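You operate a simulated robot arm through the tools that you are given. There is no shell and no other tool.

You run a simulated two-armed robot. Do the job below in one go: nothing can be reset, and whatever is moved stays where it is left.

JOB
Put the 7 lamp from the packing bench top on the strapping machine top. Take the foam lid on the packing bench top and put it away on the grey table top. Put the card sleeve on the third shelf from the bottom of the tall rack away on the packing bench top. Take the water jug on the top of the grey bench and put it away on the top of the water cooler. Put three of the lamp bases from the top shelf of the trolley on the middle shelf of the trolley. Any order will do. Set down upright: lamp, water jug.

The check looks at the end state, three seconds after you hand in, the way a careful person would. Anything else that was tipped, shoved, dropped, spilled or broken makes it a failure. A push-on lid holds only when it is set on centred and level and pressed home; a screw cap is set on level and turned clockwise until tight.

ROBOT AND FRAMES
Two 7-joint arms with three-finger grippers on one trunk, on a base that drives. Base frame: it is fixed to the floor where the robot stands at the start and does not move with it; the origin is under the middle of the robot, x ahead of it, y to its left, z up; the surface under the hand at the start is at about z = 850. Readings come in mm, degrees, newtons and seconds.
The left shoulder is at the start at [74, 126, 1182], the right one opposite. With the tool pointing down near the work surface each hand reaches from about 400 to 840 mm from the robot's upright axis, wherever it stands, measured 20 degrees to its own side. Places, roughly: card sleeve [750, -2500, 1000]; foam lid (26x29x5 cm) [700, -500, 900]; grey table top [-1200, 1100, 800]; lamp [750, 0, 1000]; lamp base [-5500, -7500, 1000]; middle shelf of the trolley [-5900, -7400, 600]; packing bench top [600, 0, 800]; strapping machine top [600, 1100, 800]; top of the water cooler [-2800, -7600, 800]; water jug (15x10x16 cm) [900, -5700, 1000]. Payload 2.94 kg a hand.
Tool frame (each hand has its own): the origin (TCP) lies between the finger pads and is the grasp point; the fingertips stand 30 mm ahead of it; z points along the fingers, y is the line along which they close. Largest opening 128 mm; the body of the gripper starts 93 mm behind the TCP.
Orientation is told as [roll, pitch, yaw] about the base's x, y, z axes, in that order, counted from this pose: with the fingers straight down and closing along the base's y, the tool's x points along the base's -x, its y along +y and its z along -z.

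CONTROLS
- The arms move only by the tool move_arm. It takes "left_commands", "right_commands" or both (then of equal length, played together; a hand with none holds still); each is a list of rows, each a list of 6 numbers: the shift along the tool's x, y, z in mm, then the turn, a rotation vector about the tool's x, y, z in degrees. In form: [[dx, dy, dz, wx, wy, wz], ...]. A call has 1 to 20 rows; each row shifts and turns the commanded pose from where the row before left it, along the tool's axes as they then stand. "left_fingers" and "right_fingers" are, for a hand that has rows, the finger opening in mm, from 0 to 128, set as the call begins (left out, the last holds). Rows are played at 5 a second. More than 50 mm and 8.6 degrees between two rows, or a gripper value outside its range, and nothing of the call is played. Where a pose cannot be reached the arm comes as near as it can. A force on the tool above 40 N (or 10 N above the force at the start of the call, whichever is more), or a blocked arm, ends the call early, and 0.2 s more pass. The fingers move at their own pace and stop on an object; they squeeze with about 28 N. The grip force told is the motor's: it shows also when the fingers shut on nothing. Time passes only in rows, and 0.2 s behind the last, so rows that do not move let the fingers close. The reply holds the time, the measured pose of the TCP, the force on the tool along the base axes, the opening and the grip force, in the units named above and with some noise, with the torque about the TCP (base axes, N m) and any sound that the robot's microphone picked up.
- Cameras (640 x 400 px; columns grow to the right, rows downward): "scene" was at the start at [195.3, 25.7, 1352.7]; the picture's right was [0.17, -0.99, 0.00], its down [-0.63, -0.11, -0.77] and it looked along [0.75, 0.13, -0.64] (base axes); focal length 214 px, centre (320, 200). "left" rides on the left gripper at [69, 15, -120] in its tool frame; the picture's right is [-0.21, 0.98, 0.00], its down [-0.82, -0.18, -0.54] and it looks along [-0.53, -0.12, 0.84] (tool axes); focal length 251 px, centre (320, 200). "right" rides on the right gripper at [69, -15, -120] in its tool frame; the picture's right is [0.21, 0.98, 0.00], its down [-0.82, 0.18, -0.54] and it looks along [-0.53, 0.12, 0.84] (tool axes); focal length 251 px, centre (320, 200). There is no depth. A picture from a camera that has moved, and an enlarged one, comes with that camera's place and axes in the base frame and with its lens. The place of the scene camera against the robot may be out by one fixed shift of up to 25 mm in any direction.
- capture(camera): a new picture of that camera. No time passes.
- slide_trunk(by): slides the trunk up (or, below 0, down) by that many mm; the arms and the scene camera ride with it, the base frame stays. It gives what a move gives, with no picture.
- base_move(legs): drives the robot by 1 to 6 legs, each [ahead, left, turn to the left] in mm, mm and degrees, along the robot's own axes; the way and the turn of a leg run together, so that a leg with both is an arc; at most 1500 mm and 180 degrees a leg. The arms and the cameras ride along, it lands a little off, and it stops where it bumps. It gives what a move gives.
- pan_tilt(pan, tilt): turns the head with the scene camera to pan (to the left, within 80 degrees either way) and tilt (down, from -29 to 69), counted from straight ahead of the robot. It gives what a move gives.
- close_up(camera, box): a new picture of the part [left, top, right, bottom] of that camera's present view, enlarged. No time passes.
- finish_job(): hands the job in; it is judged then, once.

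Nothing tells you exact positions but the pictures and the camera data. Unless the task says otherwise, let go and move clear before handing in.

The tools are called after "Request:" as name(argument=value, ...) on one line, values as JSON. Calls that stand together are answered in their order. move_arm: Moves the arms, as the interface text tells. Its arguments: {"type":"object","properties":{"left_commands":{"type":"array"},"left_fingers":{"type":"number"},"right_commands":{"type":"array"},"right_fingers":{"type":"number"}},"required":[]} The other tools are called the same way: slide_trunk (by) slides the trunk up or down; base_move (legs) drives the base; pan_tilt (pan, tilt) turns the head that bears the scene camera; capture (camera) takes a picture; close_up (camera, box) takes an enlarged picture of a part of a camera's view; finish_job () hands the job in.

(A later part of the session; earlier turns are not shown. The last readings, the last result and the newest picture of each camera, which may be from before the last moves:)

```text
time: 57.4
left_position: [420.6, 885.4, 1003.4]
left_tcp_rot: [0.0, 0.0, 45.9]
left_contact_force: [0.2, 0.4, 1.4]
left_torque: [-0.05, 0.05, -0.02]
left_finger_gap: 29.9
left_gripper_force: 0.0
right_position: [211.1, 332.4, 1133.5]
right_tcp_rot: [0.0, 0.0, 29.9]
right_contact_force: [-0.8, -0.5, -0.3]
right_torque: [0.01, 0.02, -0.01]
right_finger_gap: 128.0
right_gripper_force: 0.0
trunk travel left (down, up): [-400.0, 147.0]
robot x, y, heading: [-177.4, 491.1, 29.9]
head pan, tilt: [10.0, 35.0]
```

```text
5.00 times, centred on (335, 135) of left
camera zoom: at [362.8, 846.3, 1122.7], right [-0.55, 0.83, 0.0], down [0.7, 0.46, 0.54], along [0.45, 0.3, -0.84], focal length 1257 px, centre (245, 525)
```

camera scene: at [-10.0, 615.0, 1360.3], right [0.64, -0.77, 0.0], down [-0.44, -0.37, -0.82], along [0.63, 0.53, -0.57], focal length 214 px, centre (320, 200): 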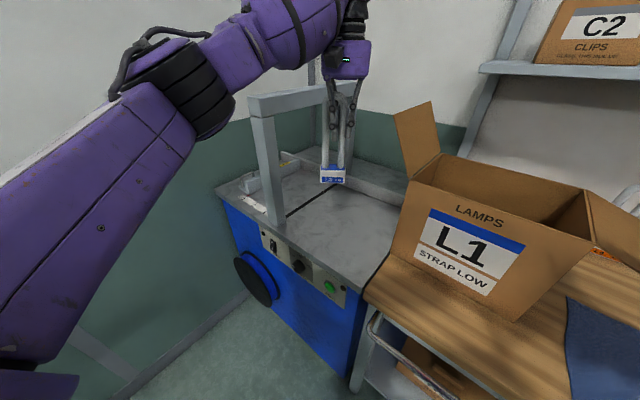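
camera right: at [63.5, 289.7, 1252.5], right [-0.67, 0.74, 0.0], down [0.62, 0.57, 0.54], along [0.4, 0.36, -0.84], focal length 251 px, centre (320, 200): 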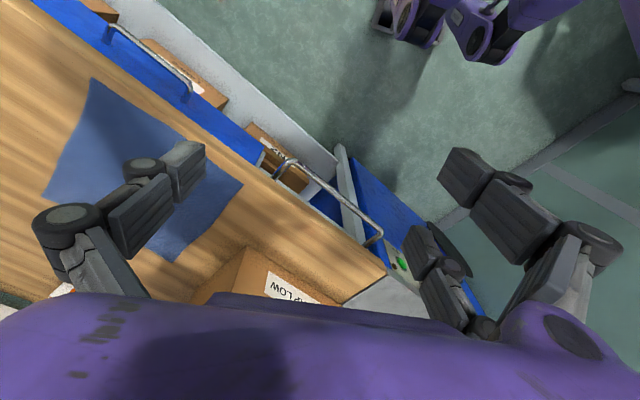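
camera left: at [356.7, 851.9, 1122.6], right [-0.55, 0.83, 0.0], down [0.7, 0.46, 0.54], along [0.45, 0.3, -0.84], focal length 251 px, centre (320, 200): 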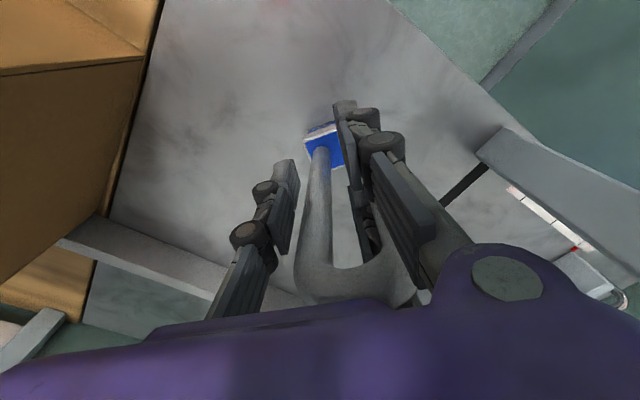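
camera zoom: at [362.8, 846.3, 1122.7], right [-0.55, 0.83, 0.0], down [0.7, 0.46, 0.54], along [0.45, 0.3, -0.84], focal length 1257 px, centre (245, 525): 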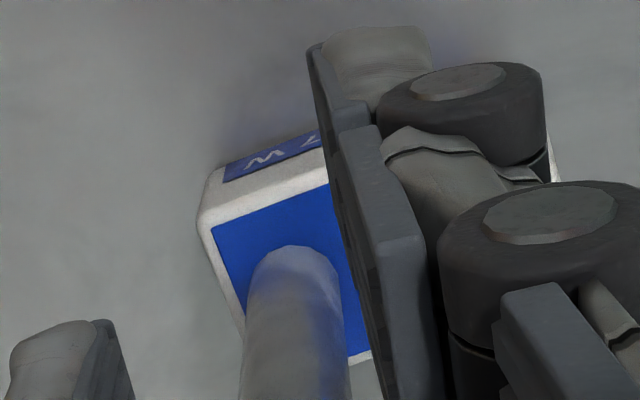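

The lamp stayed put. Now forward in small steps.

Request:
move_arm(left_commands=[[-4, 0, 0, 0, 0, 0], [-4, 0, 0, 0, 0, 0], [0, 0, 0, 0, 0, 0]])

Request:
close_up(camera="scene", box=[315, 165, 375, 245])

Request:
close_up(camera="left", box=[280, 180, 440, 310])

```text
time: 58.2
left_position: [427.6, 890.8, 1004.5]
left_tcp_rot: [0.0, 0.0, 45.9]
left_contact_force: [0.7, -0.1, 0.1]
left_torque: [0.01, -0.01, 0.01]
left_finger_gap: 29.9
left_gripper_force: 0.1
right_position: [210.6, 333.1, 1132.2]
right_tcp_rot: [0.0, 0.0, 29.9]
right_contact_force: [-0.9, -0.2, 0.5]
right_torque: [0.01, -0.01, 0.02]
right_finger_gap: 127.8
right_gripper_force: 0.1
trunk travel left (down, up): [-400.0, 147.0]
robot x, y, heading: [-174.8, 493.1, 30.0]
head pan, tilt: [10.0, 35.0]
```

```text
5.00 times, centred on (345, 205) of scene
camera zoom: at [-9.7, 614.9, 1360.3], right [0.64, -0.77, 0.0], down [-0.44, -0.37, -0.82], along [0.63, 0.53, -0.57], focal length 1072 px, centre (195, 175)
```

zoom: 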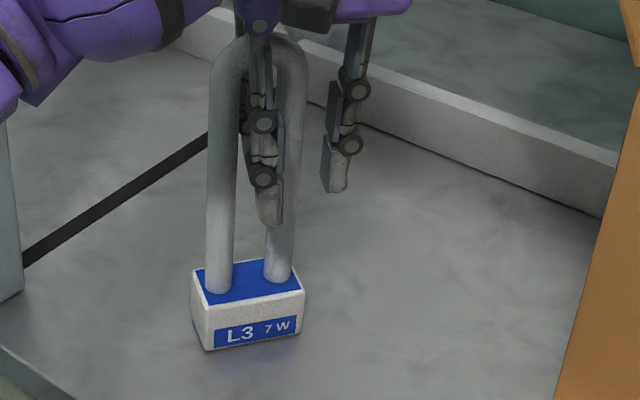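

```text
3.08 times, centred on (360, 245) of left
camera zoom: at [369.4, 852.1, 1123.5], right [-0.55, 0.83, 0.0], down [0.7, 0.46, 0.54], along [0.45, 0.3, -0.84], focal length 774 px, centre (197, 62)
```

zoom: 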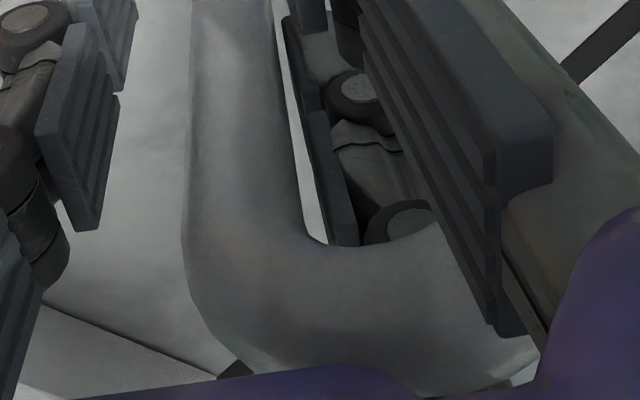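

The lamp's top leaned a bit: the finger's upper knuckle seems to touch the underside of the bend. I'll lower the hand 12 mm to break that contact before going on.

Request:
move_arm(left_commands=[[0, 0, 4, 0, 0, 0], [0, 0, 4, 0, 0, 0], [0, 0, 4, 0, 0, 0], [0, 0, 0, 0, 0, 0]])

Request:
close_up(camera="scene", box=[315, 165, 375, 245])

Request:
close_up(camera="left", box=[280, 180, 440, 310])

```text
time: 59.2
left_position: [426.3, 890.7, 989.9]
left_tcp_rot: [0.2, 0.0, 46.0]
left_contact_force: [1.0, -0.9, 0.0]
left_torque: [0.01, -0.01, -0.03]
left_finger_gap: 29.9
left_gripper_force: 0.0
right_position: [209.7, 334.4, 1131.5]
right_tcp_rot: [0.0, 0.0, 29.9]
right_contact_force: [-0.1, -0.6, 0.2]
right_torque: [0.01, -0.02, -0.01]
right_finger_gap: 127.9
right_gripper_force: 0.2
trunk travel left (down, up): [-400.0, 147.0]
robot x, y, heading: [-176.2, 494.1, 29.7]
head pan, tilt: [10.0, 35.0]
```

```text
5.00 times, centred on (345, 205) of scene
camera zoom: at [-9.7, 614.9, 1360.3], right [0.64, -0.77, 0.0], down [-0.44, -0.37, -0.82], along [0.63, 0.53, -0.57], focal length 1072 px, centre (195, 175)
```

zoom: 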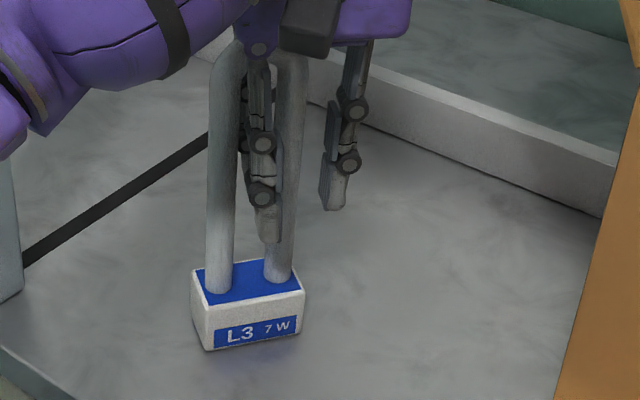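

```text
3.08 times, centred on (360, 245) of left
camera zoom: at [369.1, 851.8, 1110.8], right [-0.55, 0.83, 0.0], down [0.7, 0.46, 0.54], along [0.45, 0.3, -0.84], focal length 774 px, centre (197, 62)
```

zoom: 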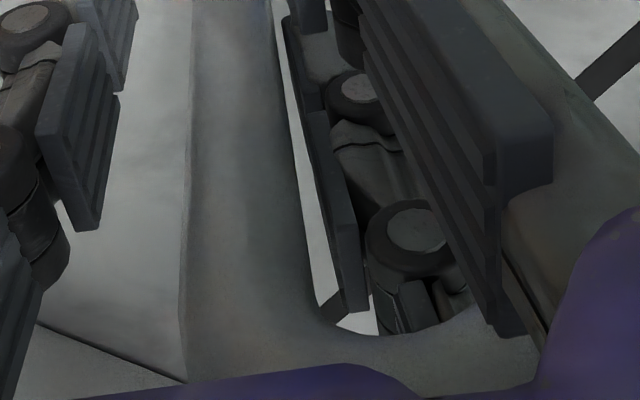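

Request:
move_arm(left_commands=[[-4, 0, 0, 0, 0, 0], [-4, 0, 0, 0, 0, 0], [0, 0, 0, 0, 0, 0]])

Request:
close_up(camera="scene", box=[315, 165, 375, 245])

Request:
close_up(camera="left", box=[280, 180, 440, 310])

Request:
close_up(camera="left", box=[295, 95, 375, 175])

```text
time: 60.0
left_position: [433.6, 897.9, 992.2]
left_tcp_rot: [0.1, 0.0, 45.8]
left_contact_force: [0.3, 0.3, 0.4]
left_torque: [-0.03, 0.01, 0.02]
left_finger_gap: 29.9
left_gripper_force: 0.2
right_position: [210.0, 333.0, 1131.8]
right_tcp_rot: [0.1, 0.0, 29.9]
right_contact_force: [-0.7, -0.4, -0.2]
right_torque: [-0.01, 0.01, -0.01]
right_finger_gap: 128.1
right_gripper_force: 0.2
trunk travel left (down, up): [-400.0, 147.0]
robot x, y, heading: [-174.9, 492.1, 29.8]
head pan, tilt: [10.0, 35.0]
```

```text
5.00 times, centred on (345, 205) of scene
camera zoom: at [-9.7, 614.9, 1360.3], right [0.64, -0.77, 0.0], down [-0.44, -0.37, -0.82], along [0.63, 0.53, -0.57], focal length 1072 px, centre (195, 175)
```

zoom: 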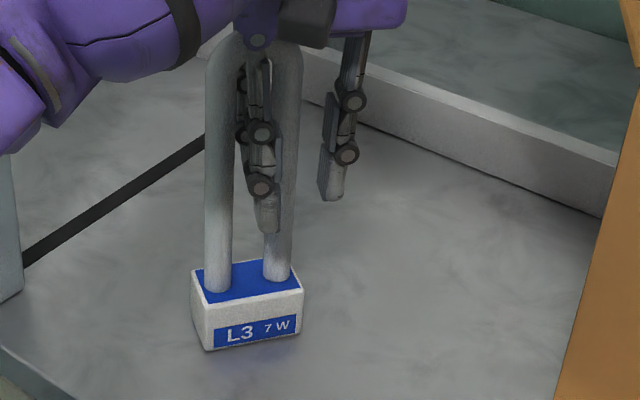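

```text
3.08 times, centred on (360, 245) of left
camera zoom: at [375.8, 857.7, 1111.2], right [-0.55, 0.83, 0.0], down [0.7, 0.46, 0.54], along [0.45, 0.3, -0.84], focal length 774 px, centre (197, 62)
```

zoom: 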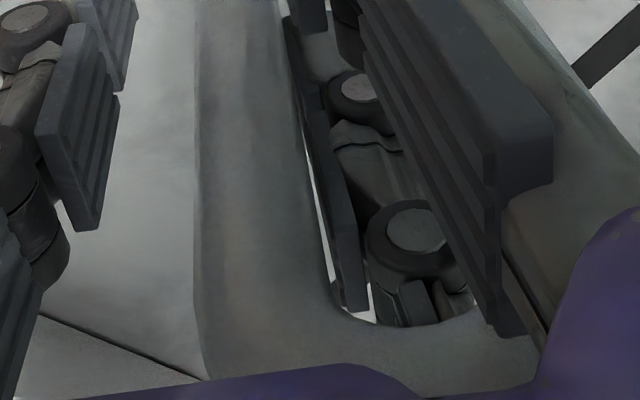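

```text
5.00 times, centred on (335, 135) of left
camera zoom: at [375.8, 857.7, 1111.2], right [-0.55, 0.83, 0.0], down [0.7, 0.46, 0.54], along [0.45, 0.3, -0.84], focal length 1257 px, centre (245, 525)
```

zoom: 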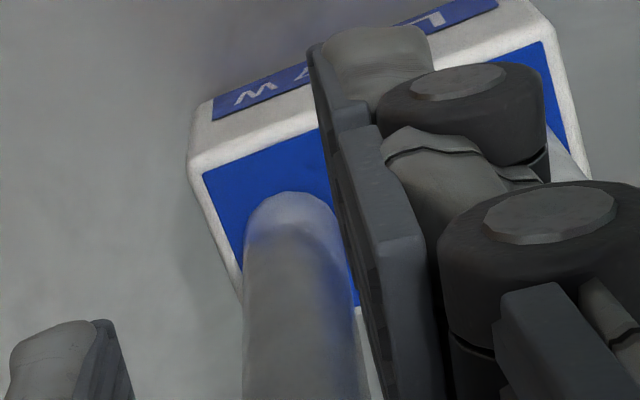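

The base stays put, but the finger is still wedged because of the ~11° angle between lamp and hand. I'll turn the hand those 11° about the wedged finger.

Request:
move_arm(left_commands=[[-1.7, -1.8, 0, 0, 0, -3.7], [-1.7, -1.8, 0, 0, 0, -3.7], [-1.7, -1.8, 0, 0, 0, -3.7], [0, 0, 0, 0, 0, 0]])

Request:
close_up(camera="scene", box=[315, 165, 375, 245])

Request:
close_up(camera="left", box=[280, 180, 440, 310])

Request:
close_up(camera="left", box=[295, 95, 375, 175])

```text
time: 61.0
left_position: [441.0, 898.0, 993.1]
left_tcp_rot: [0.1, 0.0, 57.1]
left_contact_force: [0.3, -0.1, -1.1]
left_torque: [0.0, 0.03, 0.03]
left_finger_gap: 30.1
left_gripper_force: 0.0
right_position: [209.5, 332.8, 1132.4]
right_tcp_rot: [0.1, -0.1, 29.9]
right_contact_force: [-1.1, -0.5, 0.2]
right_torque: [-0.01, -0.01, 0.01]
right_finger_gap: 127.9
right_gripper_force: 0.1
trunk travel left (down, up): [-400.0, 147.0]
robot x, y, heading: [-175.4, 492.0, 29.8]
head pan, tilt: [10.0, 35.0]
```

```text
5.00 times, centred on (345, 205) of scene
camera zoom: at [-9.7, 615.0, 1360.3], right [0.64, -0.77, 0.0], down [-0.44, -0.37, -0.82], along [0.63, 0.53, -0.57], focal length 1072 px, centre (195, 175)
```

zoom: 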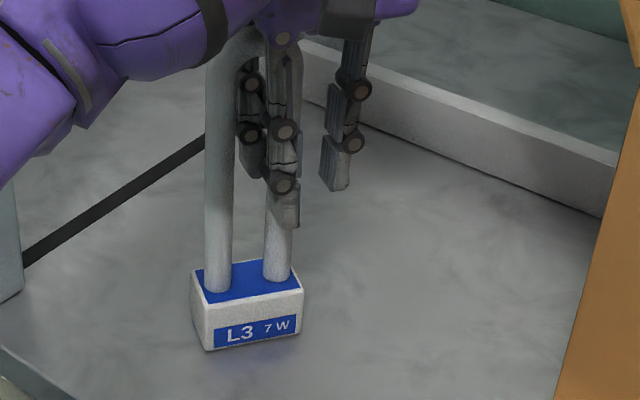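

```text
3.08 times, centred on (360, 245) of left
camera zoom: at [391.4, 847.4, 1111.7], right [-0.7, 0.71, 0.0], down [0.6, 0.59, 0.54], along [0.38, 0.38, -0.84], focal length 774 px, centre (197, 62)
```

zoom: 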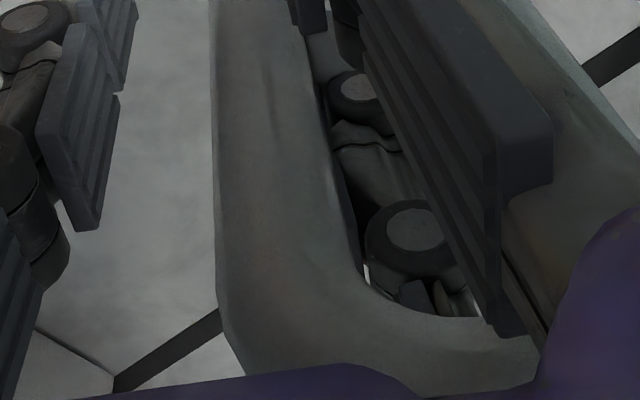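

```text
5.00 times, centred on (335, 135) of left
camera zoom: at [391.4, 847.4, 1111.7], right [-0.7, 0.71, 0.0], down [0.6, 0.59, 0.54], along [0.38, 0.38, -0.84], focal length 1257 px, centre (245, 525)
```

zoom: 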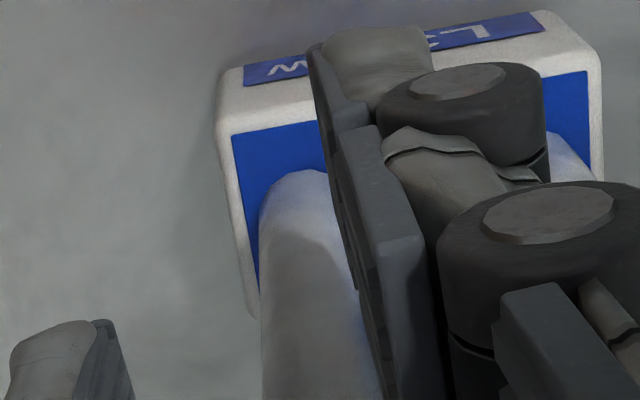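

Aligned now. Centre the finger in the window (3 mm sideways), then forward again.

Request:
move_arm(left_commands=[[0, 3.5, 0, 0, 0, 0], [-4, 0, 0, 0, 0, 0], [-4, 0, 0, 0, 0, 0], [-4, 0, 0, 0, 0, 0], [0, 0, 0, 0, 0, 0]])

Request:
close_up(camera="scene", box=[315, 165, 375, 245])

Request:
close_up(camera="left", box=[280, 180, 440, 310])

Request:
close_up(camera="left", box=[295, 95, 375, 175])

```text
time: 62.2
left_position: [443.9, 908.1, 992.2]
left_tcp_rot: [0.0, 0.1, 57.0]
left_contact_force: [1.2, -0.4, -0.3]
left_torque: [-0.03, -0.02, -0.02]
left_finger_gap: 30.0
left_gripper_force: 0.0
right_position: [209.3, 333.8, 1133.0]
right_tcp_rot: [0.0, 0.1, 30.0]
right_contact_force: [0.4, -0.2, -0.3]
right_torque: [0.03, 0.01, 0.03]
right_finger_gap: 128.2
right_gripper_force: 0.0
trunk travel left (down, up): [-400.0, 147.0]
robot x, y, heading: [-172.5, 491.9, 30.0]
head pan, tilt: [10.0, 35.0]
```

```text
5.00 times, centred on (345, 205) of scene
camera zoom: at [-9.7, 614.9, 1360.3], right [0.64, -0.77, 0.0], down [-0.44, -0.37, -0.82], along [0.63, 0.53, -0.57], focal length 1072 px, centre (195, 175)
```

zoom: 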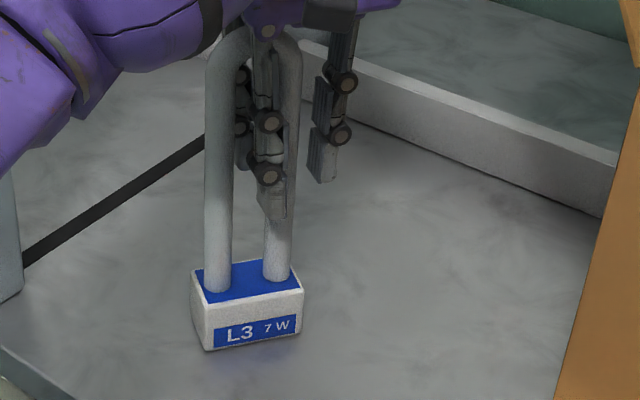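

```text
3.08 times, centred on (360, 245) of left
camera zoom: at [394.4, 858.8, 1111.1], right [-0.7, 0.71, 0.0], down [0.6, 0.59, 0.54], along [0.38, 0.38, -0.84], focal length 774 px, centre (197, 62)
```

zoom: 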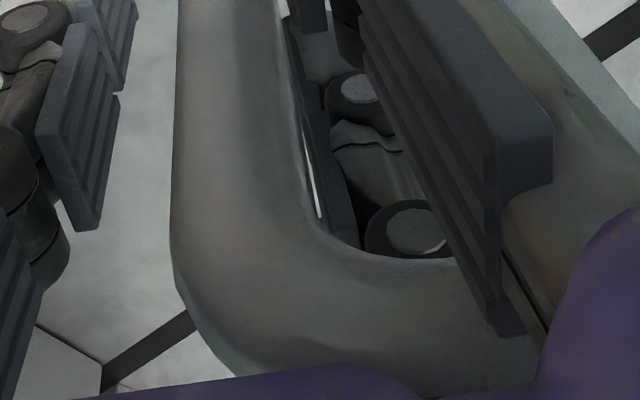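

```text
5.00 times, centred on (335, 135) of left
camera zoom: at [394.4, 858.8, 1111.1], right [-0.7, 0.71, 0.0], down [0.6, 0.59, 0.54], along [0.38, 0.38, -0.84], focal length 1257 px, centre (245, 525)
```

zoom: 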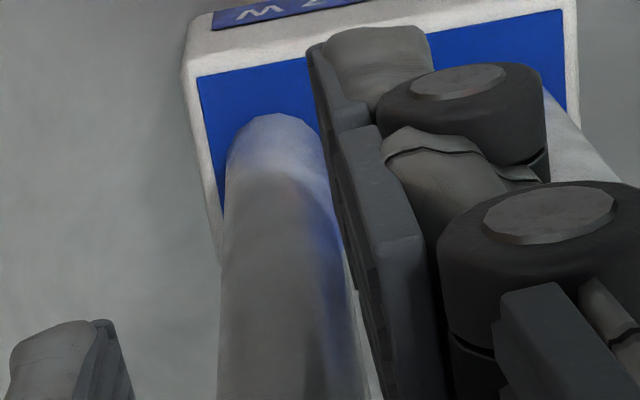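

The hand now moves freely and the lamp stands still and upright between the finger pair. Try lifting straight up a little.

Request:
move_arm(left_commands=[[0, 0, -5, 0, 0, 0], [0, 0, -5, 0, 0, 0], [0, 0, -5, 0, 0, 0], [0, 0, -5, 0, 0, 0], [0, 0, -5, 0, 0, 0], [0, 0, 0, 0, 0, 0]])

Request:
close_up(camera="scene", box=[315, 165, 375, 245])

Request:
close_up(camera="left", box=[260, 90, 460, 310])

```text
time: 63.6
left_position: [443.9, 908.3, 1016.9]
left_tcp_rot: [-0.1, -0.1, 57.0]
left_contact_force: [0.0, -0.9, 0.4]
left_torque: [-0.03, -0.03, -0.03]
left_finger_gap: 29.8
left_gripper_force: 0.0
right_position: [210.0, 333.4, 1132.1]
right_tcp_rot: [-0.1, -0.1, 29.9]
right_contact_force: [0.2, -0.3, 0.1]
right_torque: [0.0, -0.02, 0.02]
right_finger_gap: 127.9
right_gripper_force: 0.0
trunk travel left (down, up): [-400.0, 147.0]
robot x, y, heading: [-172.9, 493.4, 30.0]
head pan, tilt: [10.0, 35.0]
```

```text
5.00 times, centred on (345, 205) of scene
camera zoom: at [-9.7, 614.9, 1360.3], right [0.64, -0.77, 0.0], down [-0.44, -0.37, -0.82], along [0.63, 0.53, -0.57], focal length 1072 px, centre (195, 175)
```

zoom: 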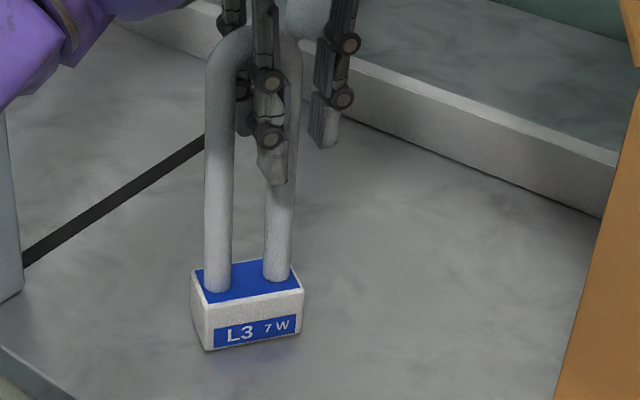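

```text
1.82 times, centred on (360, 200) of left
camera zoom: at [393.8, 859.1, 1136.8], right [-0.7, 0.71, 0.0], down [0.6, 0.59, 0.54], along [0.38, 0.38, -0.84], focal length 457 px, centre (247, 200)
```

zoom: 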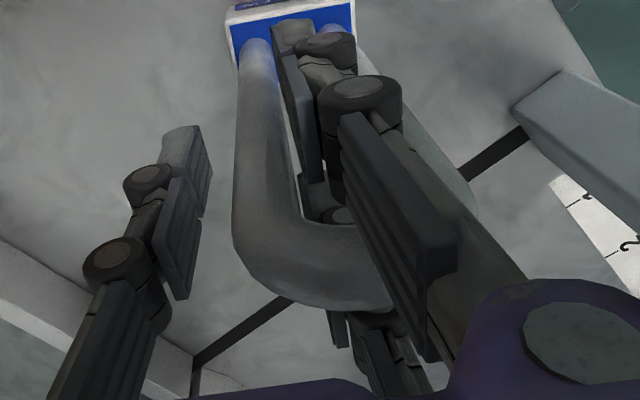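

Free. Continue straight up until well clear.

Request:
move_arm(left_commands=[[0, 0, -15, 0, 0, 0], [0, 0, -20, 0, 0, 0], [0, 0, -25, 0, 0, 0], [0, 0, -30, 0, 0, 0], [0, 0, -30, 0, 0, 0], [0, 0, -30, 0, 0, 0], [0, 0, -30, 0, 0, 0], [0, 0, 0, 0, 0, 0]])

Request:
capture(camera="scene")

Request:
capture(camera="left")

```text
time: 65.4
left_position: [444.7, 908.0, 1197.4]
left_tcp_rot: [-0.1, -0.1, 57.0]
left_contact_force: [0.0, 0.9, -0.4]
left_torque: [-0.02, 0.0, 0.0]
left_finger_gap: 29.9
left_gripper_force: 0.0
right_position: [209.7, 335.0, 1132.6]
right_tcp_rot: [0.0, 0.0, 29.9]
right_contact_force: [0.2, -1.1, 0.1]
right_torque: [0.0, 0.01, -0.01]
right_finger_gap: 128.1
right_gripper_force: 0.1
trunk travel left (down, up): [-400.0, 147.0]
robot x, y, heading: [-176.1, 492.5, 29.9]
head pan, tilt: [10.0, 35.0]
```

```text
taken
camera scene: at [-9.4, 615.6, 1360.1], right [0.64, -0.77, 0.0], down [-0.44, -0.37, -0.82], along [0.63, 0.53, -0.57], focal length 214 px, centre (320, 200)
```

scene: 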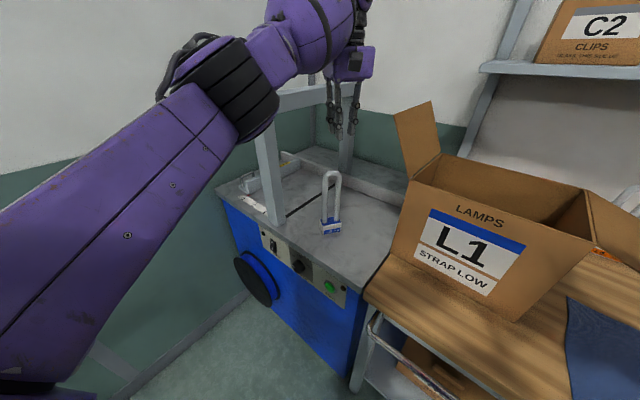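

```text
taken
camera left: at [393.6, 858.6, 1317.4], right [-0.7, 0.71, 0.0], down [0.6, 0.59, 0.54], along [0.38, 0.38, -0.84], focal length 251 px, centre (320, 200)
```

left: 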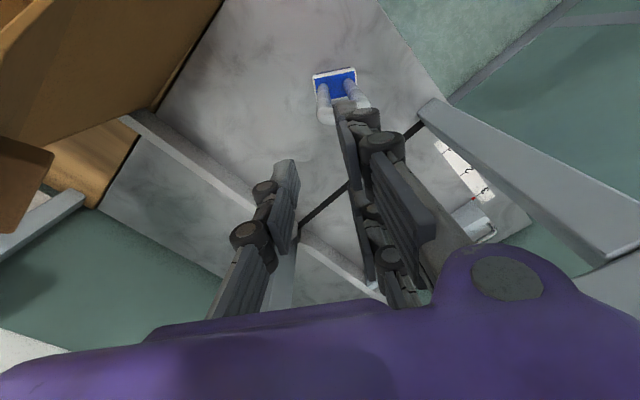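

The lamp stands upright on the machine top. I'll retract the left hand toward me and take a look at the grey table from here.

Request:
move_arm(left_commands=[[10, 0, 0, 0, 0, 7], [20, 0, 0, 0, 0, 7], [30, 0, 0, 0, 0, 7], [40, 0, 0, 0, 0, 6], [40, 8, 0, 0, 0, 0], [40, 8, 0, 0, 0, 0], [40, 8, 0, 0, 0, 0], [40, 8, 0, 0, 0, 0], [40, 8, 0, 0, 0, 0], [0, 0, 0, 0, 0, 0]])

Request:
pan_tilt(pan=80, tilt=25)

Request:
capture(camera="scene")

```text
time: 67.6
left_position: [180.5, 774.7, 1197.5]
left_tcp_rot: [-0.1, 0.0, 30.1]
left_contact_force: [0.4, -0.7, -0.1]
left_torque: [-0.03, 0.04, -0.06]
left_finger_gap: 30.0
left_gripper_force: 0.0
right_position: [210.3, 333.4, 1132.6]
right_tcp_rot: [0.0, 0.0, 29.8]
right_contact_force: [0.5, -0.3, 0.0]
right_torque: [0.0, 0.03, -0.01]
right_finger_gap: 128.0
right_gripper_force: 0.1
trunk travel left (down, up): [-400.0, 147.0]
robot x, y, heading: [-173.4, 493.9, 30.0]
head pan, tilt: [10.0, 35.0]
```

```text
time: 69.0
left_position: [179.8, 775.2, 1197.4]
left_tcp_rot: [0.0, 0.1, 30.0]
left_contact_force: [-1.1, 0.0, 0.5]
left_torque: [-0.01, -0.04, 0.02]
left_finger_gap: 29.9
left_gripper_force: 0.0
right_position: [210.5, 333.6, 1133.8]
right_tcp_rot: [0.0, 0.0, 29.9]
right_contact_force: [0.6, -1.3, 0.8]
right_torque: [0.0, 0.05, 0.0]
right_finger_gap: 128.0
right_gripper_force: 0.1
trunk travel left (down, up): [-400.0, 147.0]
robot x, y, heading: [-175.1, 494.1, 29.9]
head pan, tilt: [80.0, 25.0]
```

```text
taken
camera scene: at [-108.5, 645.0, 1376.0], right [0.94, 0.34, 0.0], down [0.14, -0.4, -0.91], along [-0.31, 0.85, -0.42], focal length 214 px, centre (320, 200)
```

scene: 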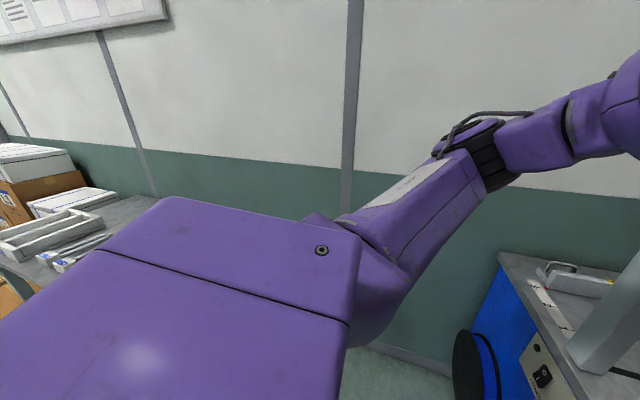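

The grey table has cartons and trays at its far side; I'll look properly later. Next the foam lid: I'll back off, straighten, and drive right to face the lid.

Request:
base_move(legs=[[-100, 0, 0], [0, 0, -30], [0, -900, 0]])

Request:
pan_tilt(pan=0, tilt=40)

Request:
capture(camera="scene")

Request:
capture(camera="left")

```text
time: 79.6
left_position: [168.9, -408.9, 1198.0]
left_tcp_rot: [0.0, 0.0, -1.2]
left_contact_force: [0.4, 0.7, -0.1]
left_torque: [0.01, 0.02, -0.03]
left_finger_gap: 29.8
left_gripper_force: 0.0
right_position: [-34.0, -801.6, 1131.8]
right_tcp_rot: [0.0, 0.0, -1.2]
right_contact_force: [0.0, -0.5, 0.4]
right_torque: [0.05, 0.0, -0.01]
right_finger_gap: 128.1
right_gripper_force: 0.1
trunk travel left (down, up): [-400.0, 147.0]
robot x, y, heading: [-278.5, -468.2, -1.3]
head pan, tilt: [80.0, 25.0]
```

```text
time: 81.2
left_position: [169.0, -410.3, 1197.1]
left_tcp_rot: [0.0, 0.1, -1.2]
left_contact_force: [1.1, -0.4, 0.5]
left_torque: [-0.01, 0.02, -0.01]
left_finger_gap: 29.8
left_gripper_force: 0.1
right_position: [-33.9, -803.4, 1133.1]
right_tcp_rot: [0.0, 0.0, -1.3]
right_contact_force: [0.2, 0.9, -0.7]
right_torque: [0.0, 0.03, 0.0]
right_finger_gap: 127.9
right_gripper_force: 0.1
trunk travel left (down, up): [-400.0, 147.0]
robot x, y, heading: [-281.0, -471.2, -1.3]
head pan, tilt: [0.0, 40.0]
```

```text
taken
camera scene: at [-83.3, -461.7, 1352.7], right [-0.02, -1.0, 0.0], down [-0.64, 0.01, -0.77], along [0.77, -0.02, -0.64], focal length 214 px, centre (320, 200)
```

scene: 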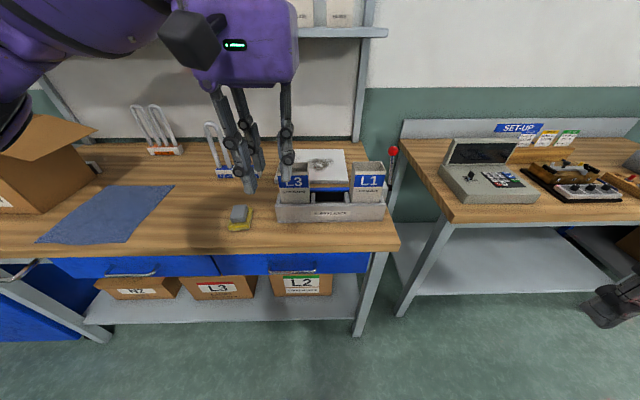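

```text
taken
camera left: at [101.2, -393.1, 1316.8], right [0.23, 0.97, 0.0], down [0.82, -0.2, 0.54], along [0.53, -0.13, -0.84], focal length 251 px, centre (320, 200)
```

left: 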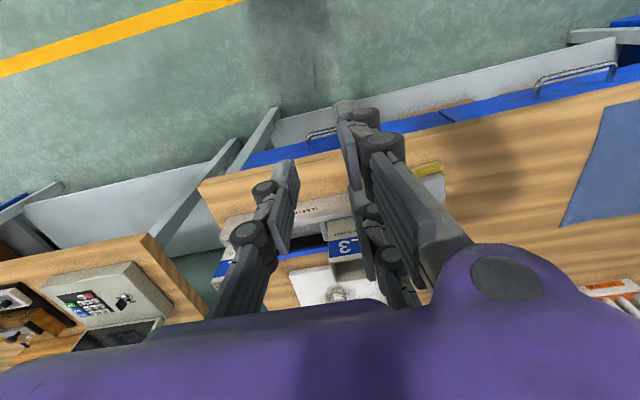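

The lid lies behind the sleeve rack. I'll drive forward to the bench with the left hand held high.

Request:
base_move(legs=[[265, 0, 1.3]])

Request:
capture(camera="scene")

Request:
capture(camera="left")

```text
time: 83.0
left_position: [429.7, -405.0, 1197.3]
left_tcp_rot: [0.0, 0.0, -0.1]
left_contact_force: [0.4, 0.1, 0.2]
left_torque: [0.02, 0.0, 0.0]
left_finger_gap: 30.0
left_gripper_force: 0.0
right_position: [233.5, -799.7, 1131.5]
right_tcp_rot: [-0.1, 0.0, -0.1]
right_contact_force: [0.3, -0.1, 0.7]
right_torque: [0.0, 0.0, 0.01]
right_finger_gap: 127.7
right_gripper_force: 0.1
trunk travel left (down, up): [-400.0, 147.0]
robot x, y, heading: [-17.9, -473.0, -0.2]
head pan, tilt: [0.0, 40.0]
```

```text
taken
camera scene: at [177.5, -461.2, 1352.8], right [0.0, -1.0, 0.0], down [-0.64, 0.0, -0.77], along [0.77, 0.0, -0.64], focal length 214 px, centre (320, 200)
```

scene: 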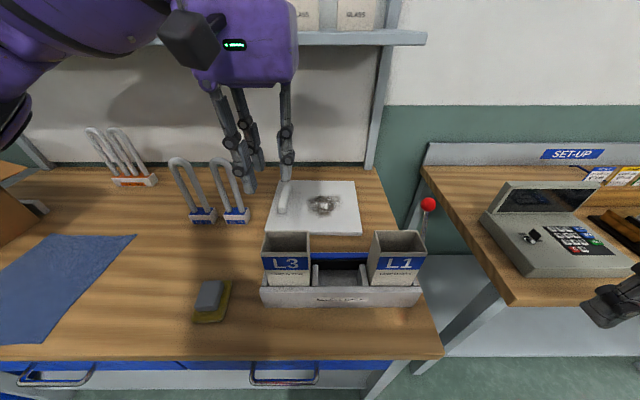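

```text
taken
camera left: at [360.4, -389.0, 1317.0], right [0.22, 0.98, 0.0], down [0.82, -0.18, 0.54], along [0.53, -0.12, -0.84], focal length 251 px, centre (320, 200)
```

left: 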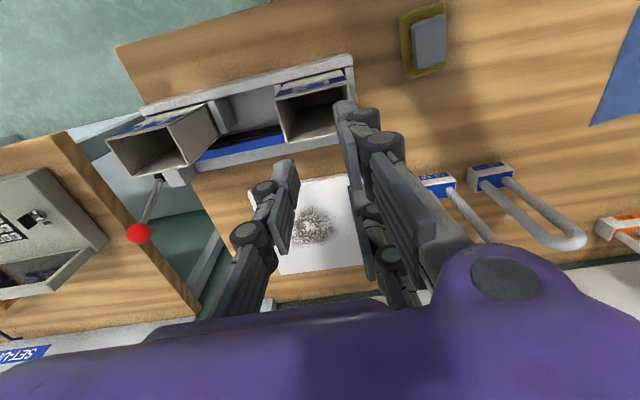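

The lid with its handle is visible behind the rack. I'll move the left hand over the handle, still high, and look down at it.

Request:
move_arm(left_commands=[[-35, 8, 5, 0, 0, 0], [-35, 8, 5, 0, 0, 0], [-35, 8, 5, 0, 0, 0], [-35, 8, 5, 0, 0, 0], [-35, 8, 5, 0, 0, 0], [-30, 7, 5, 0, 0, 0], [0, 0, 0, 0, 0, 0]], left_fingers=70)

Request:
capture(camera="left")

Request:
close_up(camera="left", box=[200, 60, 420, 200])

Request:
capture(camera="scene")

```text
time: 84.6
left_position: [632.8, -359.6, 1167.6]
left_tcp_rot: [0.0, -0.1, -0.2]
left_contact_force: [1.2, 0.1, 0.2]
left_torque: [-0.02, -0.04, -0.01]
left_finger_gap: 70.1
left_gripper_force: 0.0
right_position: [233.2, -802.3, 1131.9]
right_tcp_rot: [0.1, -0.1, -0.1]
right_contact_force: [-0.7, -0.1, -0.6]
right_torque: [-0.01, -0.04, -0.04]
right_finger_gap: 128.1
right_gripper_force: 0.0
trunk travel left (down, up): [-400.0, 147.0]
robot x, y, heading: [-19.0, -474.3, 0.2]
head pan, tilt: [0.0, 40.0]
```

```text
taken
camera left: at [564.1, -343.7, 1286.7], right [0.22, 0.98, 0.0], down [0.82, -0.18, 0.54], along [0.53, -0.12, -0.84], focal length 251 px, centre (320, 200)
```

left: 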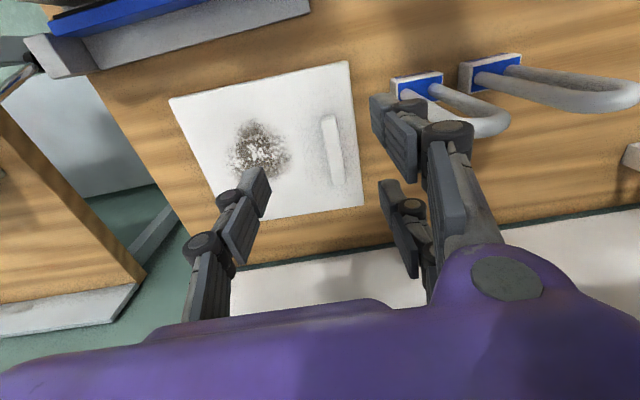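

```text
2.86 times, centred on (310, 130) of left
camera zoom: at [564.1, -343.7, 1286.7], right [0.22, 0.98, 0.0], down [0.82, -0.18, 0.54], along [0.53, -0.12, -0.84], focal length 718 px, centre (349, 400)
```

zoom: 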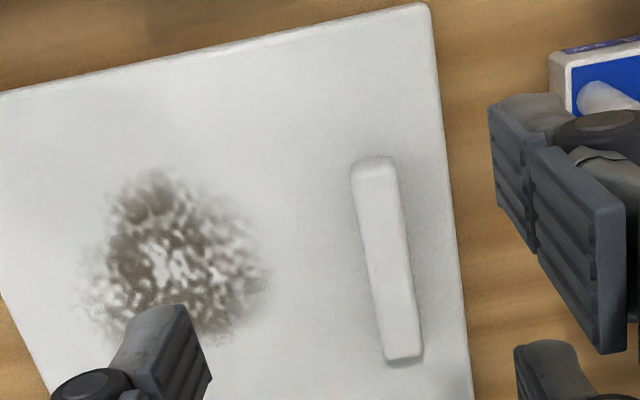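

```text
taken
camera scene: at [177.1, -461.0, 1352.8], right [0.0, -1.0, 0.0], down [-0.64, 0.0, -0.77], along [0.77, 0.0, -0.64], focal length 214 px, centre (320, 200)
```

scene: 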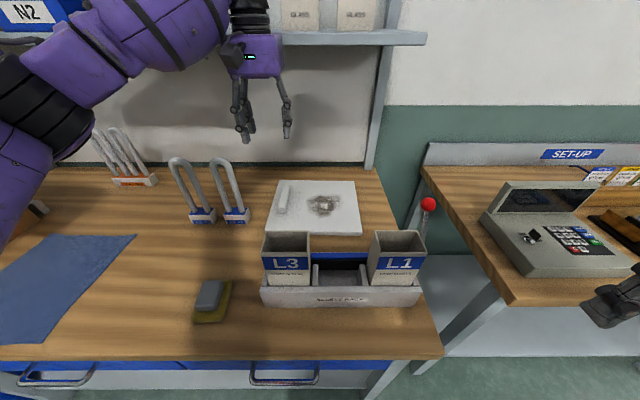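

Handle: x 667–791, y −366 to −344, turned about −2.4°. I'll bring the hand over its middle, then down to just above the slab.

Request:
move_arm(left_commands=[[-32, 1.3, 0, 0, 0, 2.4], [-32, 1.3, 0, 0, 0, 0], [-31, 1.3, 0, 0, 0, 0], [0, 0, 40, 0, 0, 0], [0, 0, 40, 0, 0, 0], [0, 0, 40, 0, 0, 0], [0, 0, 40, 0, 0, 0], [0, 0, 40, 0, 0, 0], [0, 0, 30, 0, 0, 0], [0, 0, 10, 0, 0, 0], [0, 0, 0, 0, 0, 0]], left_fingers=60)

Request:
capture(camera="left")

Request:
close_up(camera="scene", box=[200, 100, 380, 250])

```text
time: 85.1
left_position: [666.4, -356.9, 1172.0]
left_tcp_rot: [0.4, 1.0, -2.6]
left_contact_force: [-46.8, 8.7, 5.3]
left_torque: [-1.34, -7.37, 1.19]
left_finger_gap: 59.9
left_gripper_force: 0.0
right_position: [232.8, -800.8, 1132.6]
right_tcp_rot: [0.0, -0.1, -0.1]
right_contact_force: [1.7, -1.0, -0.8]
right_torque: [0.07, 0.11, -0.04]
right_finger_gap: 127.9
right_gripper_force: 0.0
trunk travel left (down, up): [-400.0, 147.0]
robot x, y, heading: [-18.0, -469.9, 0.1]
head pan, tilt: [0.0, 40.0]
stopped in row 2 (left hand): the force on the tool passed its limit at 126 N (the readings are from after the stop); the commanded pose is now the measured one
```

```text
taken
camera left: at [601.0, -339.5, 1291.7], right [0.26, 0.97, 0.0], down [0.82, -0.22, 0.53], along [0.51, -0.13, -0.85], focal length 251 px, centre (320, 200)
```

left: 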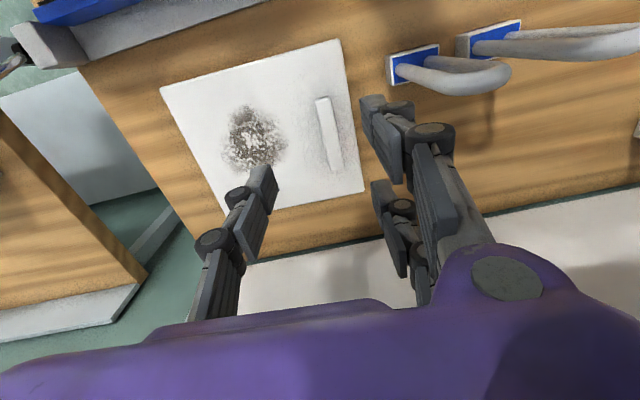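

```text
2.67 times, centred on (290, 175) of scene
camera zoom: at [175.4, -460.9, 1353.1], right [0.0, -1.0, 0.0], down [-0.64, 0.0, -0.77], along [0.77, 0.0, -0.64], focal length 572 px, centre (400, 267)
```

zoom: 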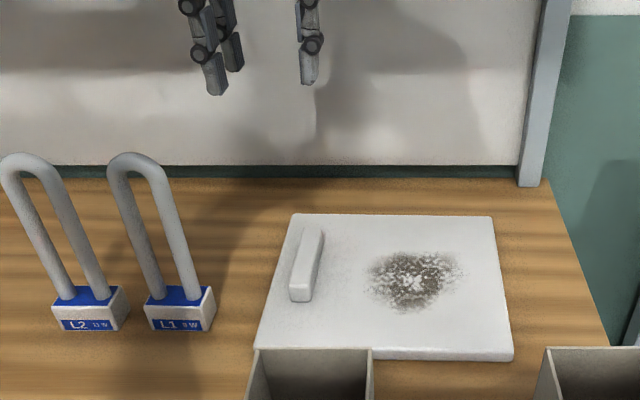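

The wrist bumped the shelf edge above the bench. I'll pull back right away and check the shelf's contents.

Request:
move_arm(left_commands=[[15, 0, 0, 0, 0, 0], [15, 0, 0, 0, 0, 0], [20, 0, 0, 0, 0, 0], [20, 0, 0, 0, 0, 0], [0, 0, 0, 0, 0, 0]])

Request:
pan_tilt(pan=20, tilt=10)

Request:
capture(camera="scene")

Request:
pan_tilt(pan=-15, tilt=10)

Request:
capture(camera="scene")

```text
time: 86.3
left_position: [599.4, -352.4, 1170.2]
left_tcp_rot: [0.4, 1.2, -2.4]
left_contact_force: [0.6, -0.1, -0.7]
left_torque: [0.0, 0.0, -0.01]
left_finger_gap: 60.0
left_gripper_force: 0.1
right_position: [235.3, -801.4, 1131.6]
right_tcp_rot: [0.0, 0.1, -0.1]
right_contact_force: [-0.1, -0.3, 1.0]
right_torque: [0.01, 0.02, -0.03]
right_finger_gap: 128.1
right_gripper_force: 0.0
trunk travel left (down, up): [-400.0, 147.0]
robot x, y, heading: [-20.2, -471.2, 0.1]
head pan, tilt: [0.0, 40.0]
```

```text
time: 87.3
left_position: [599.5, -353.1, 1171.0]
left_tcp_rot: [0.4, 1.1, -2.5]
left_contact_force: [-0.6, 0.0, -0.4]
left_torque: [0.01, -0.02, 0.04]
left_finger_gap: 60.1
left_gripper_force: 0.1
right_position: [233.0, -800.2, 1132.4]
right_tcp_rot: [0.1, -0.1, -0.1]
right_contact_force: [1.0, 0.6, 0.2]
right_torque: [0.0, 0.01, -0.01]
right_finger_gap: 127.9
right_gripper_force: 0.0
trunk travel left (down, up): [-400.0, 147.0]
robot x, y, heading: [-16.5, -472.3, -0.0]
head pan, tilt: [20.0, 10.0]
```

```text
taken
camera scene: at [180.1, -429.1, 1400.3], right [0.34, -0.94, 0.0], down [-0.16, -0.06, -0.98], along [0.93, 0.34, -0.17], focal length 214 px, centre (320, 200)
```

scene: 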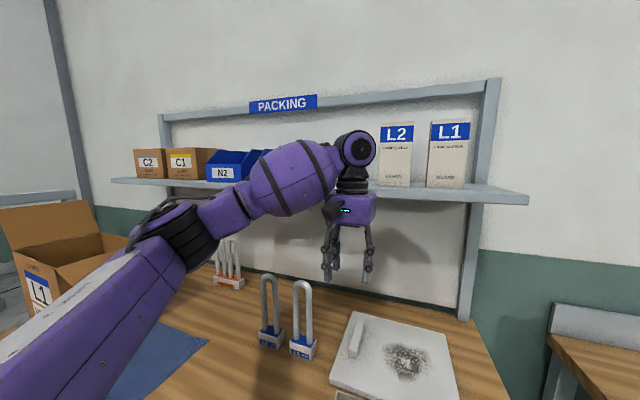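

```text
time: 88.3
left_position: [599.0, -353.8, 1170.3]
left_tcp_rot: [0.3, 1.1, -2.5]
left_contact_force: [-0.5, -0.3, 0.0]
left_torque: [-0.03, -0.02, 0.0]
left_finger_gap: 60.1
left_gripper_force: 0.1
right_position: [234.2, -800.7, 1131.9]
right_tcp_rot: [0.1, 0.0, -0.2]
right_contact_force: [-0.2, 0.3, -0.7]
right_torque: [0.01, 0.0, -0.02]
right_finger_gap: 127.9
right_gripper_force: 0.0
trunk travel left (down, up): [-400.0, 147.0]
robot x, y, heading: [-15.9, -472.3, 0.1]
head pan, tilt: [-15.0, 10.0]
```

```text
taken
camera scene: at [182.5, -484.8, 1400.4], right [-0.26, -0.97, 0.0], down [-0.17, 0.04, -0.98], along [0.95, -0.25, -0.17], focal length 214 px, centre (320, 200)
```

scene: 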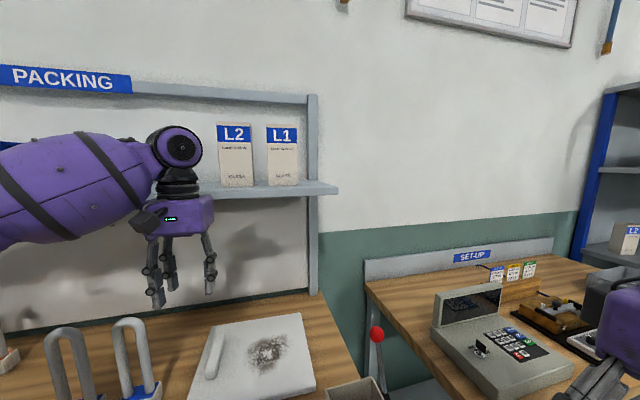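

The shelf's contents are all still upright. The shelf edge is at about x 725, z 1320, so I'll go down first at x≈600 and then slide in under it.

Request:
move_arm(left_commands=[[0, 0, 30, 0.4, -1.1, 0], [0, 0, 40, 0, 0, 0], [0, 0, 40, 0, 0, 0], [0, 0, 40, 0, 0, 0], [0, 0, 40, 0, 0, 0], [0, 0, 40, 0, 0, 0], [0, 0, 0, 0, 0, 0]], left_fingers=64)

Request:
capture(camera="left")

Request:
pan_tilt(pan=5, tilt=30)

Request:
capture(camera="scene")

```text
time: 89.9
left_position: [598.0, -355.2, 942.7]
left_tcp_rot: [0.0, -0.2, -2.6]
left_contact_force: [-0.4, -0.3, -0.4]
left_torque: [-0.03, -0.01, 0.01]
left_finger_gap: 63.9
left_gripper_force: 0.0
right_position: [234.5, -800.3, 1132.6]
right_tcp_rot: [0.0, 0.0, -0.1]
right_contact_force: [-0.1, 0.6, 0.8]
right_torque: [0.01, -0.01, 0.02]
right_finger_gap: 128.1
right_gripper_force: 0.1
trunk travel left (down, up): [-400.0, 147.0]
robot x, y, heading: [-20.1, -470.8, -0.1]
head pan, tilt: [-15.0, 10.0]
```

```text
taken
camera left: at [529.7, -336.1, 1061.7], right [0.26, 0.97, 0.0], down [0.81, -0.22, 0.54], along [0.52, -0.14, -0.84], focal length 251 px, centre (320, 200)
```

left: 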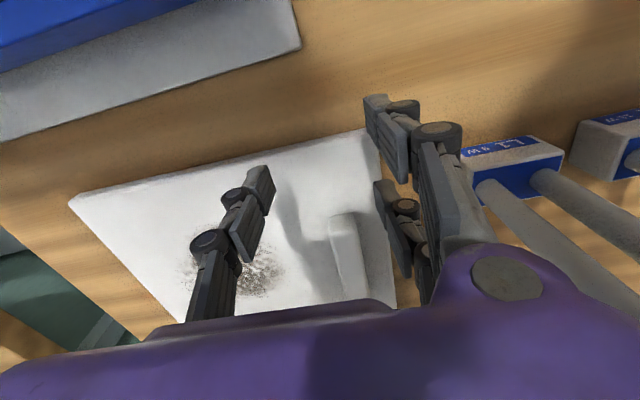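

```text
time: 90.7
left_position: [598.1, -355.3, 941.8]
left_tcp_rot: [0.0, 0.0, -2.4]
left_contact_force: [-0.1, -0.9, 0.2]
left_torque: [-0.02, 0.0, -0.01]
left_finger_gap: 64.2
left_gripper_force: 0.2
right_position: [234.1, -800.8, 1132.5]
right_tcp_rot: [0.0, 0.1, -0.2]
right_contact_force: [-0.6, -0.1, -0.2]
right_torque: [0.02, 0.02, 0.04]
right_finger_gap: 128.0
right_gripper_force: 0.1
trunk travel left (down, up): [-400.0, 147.0]
robot x, y, heading: [-18.6, -470.6, -0.3]
head pan, tilt: [5.0, 30.0]
```

```text
taken
camera scene: at [182.8, -453.0, 1368.2], right [0.09, -1.0, 0.0], down [-0.5, -0.04, -0.87], along [0.86, 0.07, -0.5], focal length 214 px, centre (320, 200)
```

scene: 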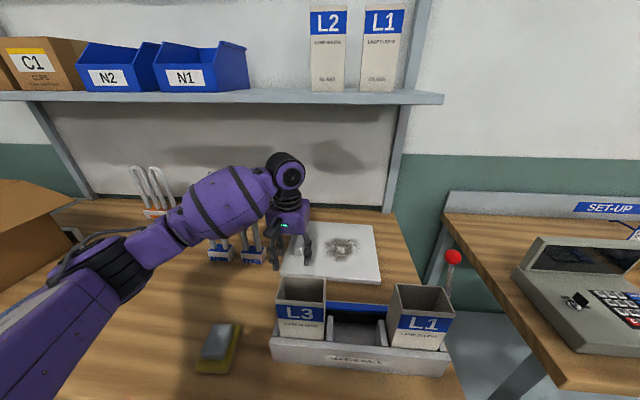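

The forearm would pass too close over lamp L1 as I reach in. I'll raise the trunk fully first, which lifts the elbow, then lower the hand again and re-check clearances.

Request:
slide_trunk(by=145)

Request:
move_arm(left_commands=[[0, 0, 35, 0, 0, 0], [0, 0, 35, 0, 0, 0], [0, 0, 35, 0, 0, 0], [0, 0, 35, 0, 0, 0], [0, 0, 0, 0, 0, 0]])

Request:
capture(camera="scene")

Request:
capture(camera="left")

```text
time: 92.4
left_position: [599.4, -353.8, 1083.3]
left_tcp_rot: [0.0, 0.1, -2.5]
left_contact_force: [0.9, -0.2, -0.3]
left_torque: [0.02, -0.01, -0.01]
left_finger_gap: 63.9
left_gripper_force: 0.0
right_position: [235.8, -799.9, 1276.8]
right_tcp_rot: [0.0, 0.0, -0.1]
right_contact_force: [0.5, 0.1, -0.2]
right_torque: [0.01, 0.02, -0.02]
right_finger_gap: 128.1
right_gripper_force: 0.0
trunk travel left (down, up): [-545.0, 2.0]
robot x, y, heading: [-20.4, -475.0, -0.1]
head pan, tilt: [5.0, 30.0]
```

```text
time: 93.6
left_position: [600.5, -350.0, 945.1]
left_tcp_rot: [0.0, -0.1, -2.5]
left_contact_force: [0.3, 0.7, -0.7]
left_torque: [0.0, 0.02, 0.05]
left_finger_gap: 64.1
left_gripper_force: 0.2
right_position: [236.3, -801.3, 1277.1]
right_tcp_rot: [0.0, -0.1, -0.1]
right_contact_force: [0.2, -0.3, -0.2]
right_torque: [0.03, 0.02, 0.03]
right_finger_gap: 127.8
right_gripper_force: 0.0
trunk travel left (down, up): [-545.0, 2.0]
robot x, y, heading: [-19.6, -471.0, -0.2]
head pan, tilt: [5.0, 30.0]
```

```text
taken
camera scene: at [75.6, -452.9, 1530.8], right [0.09, -1.0, 0.0], down [-0.5, -0.04, -0.87], along [0.86, 0.07, -0.5], focal length 214 px, centre (320, 200)
```

scene: 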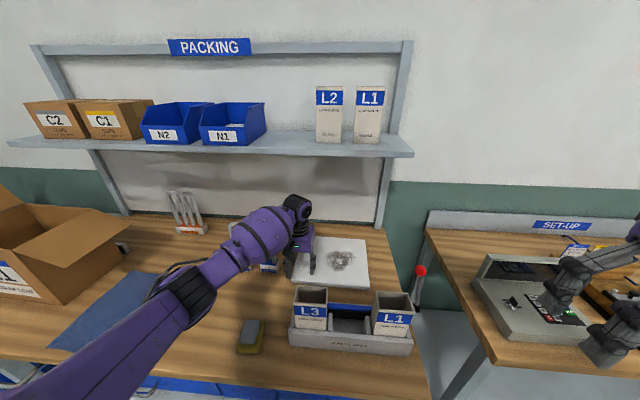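

```text
taken
camera left: at [532.4, -333.4, 1063.8], right [0.26, 0.97, 0.0], down [0.81, -0.22, 0.54], along [0.52, -0.14, -0.84], focal length 251 px, centre (320, 200)
```

left: 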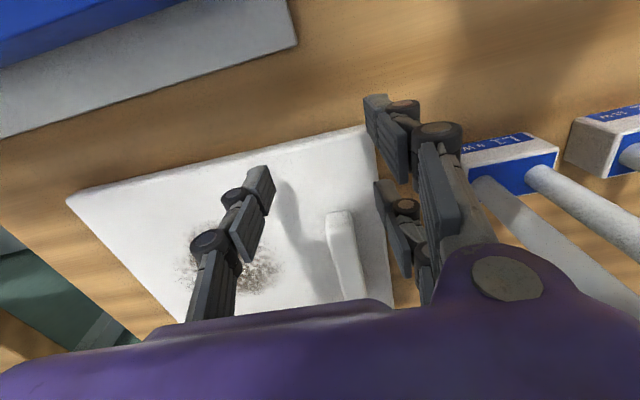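

Before reaching in, I want a side view of the forearm above lamp L1, so I'll turn the right hand to use its camera.

Request:
move_arm(right_commands=[[0, 0, 0, 0, 0, -7.6], [0, 0, 0, 0, 0, -7.6], [0, 0, 0, 0, 0, -7.6], [0, 0, 0, 0, 0, -7.6], [0, 0, 0, 0, 0, -7.6], [0, 0, 0, 0, -7.4, 0], [0, 0, 0, 0, -7.4, 0], [0, 0, 0, 0, -7.4, 0], [0, 0, 0, 0, -7.4, 0], [0, 0, 0, 0, -7.4, 0], [0, 0, 0, 0, 0, 0]])

Request:
capture(camera="right")

```text
time: 96.0
left_position: [600.6, -351.6, 943.9]
left_tcp_rot: [0.1, 0.0, -2.5]
left_contact_force: [0.3, -0.2, 0.1]
left_torque: [0.02, 0.0, -0.01]
left_finger_gap: 64.0
left_gripper_force: 0.1
right_position: [234.8, -800.5, 1278.5]
right_tcp_rot: [0.0, -37.1, 38.1]
right_contact_force: [0.0, 0.2, 0.5]
right_torque: [0.02, 0.0, -0.02]
right_finger_gap: 127.9
right_gripper_force: 0.1
trunk travel left (down, up): [-545.0, 2.0]
robot x, y, heading: [-18.6, -467.9, 0.1]
head pan, tilt: [5.0, 30.0]
```

```text
taken
camera right: at [144.1, -889.6, 1332.2], right [-0.74, 0.67, -0.13], down [0.15, 0.35, 0.93], along [0.66, 0.66, -0.35], focal length 251 px, centre (320, 200)
```

right: 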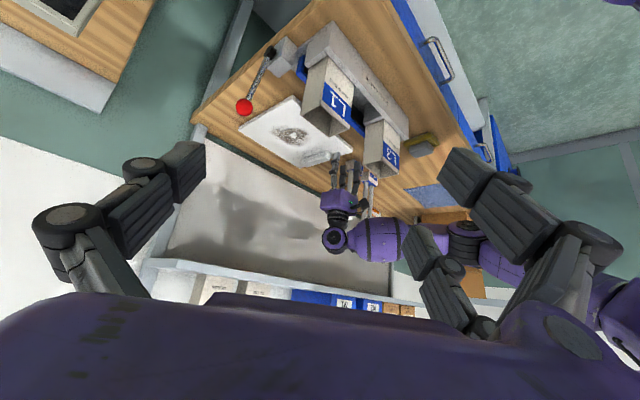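

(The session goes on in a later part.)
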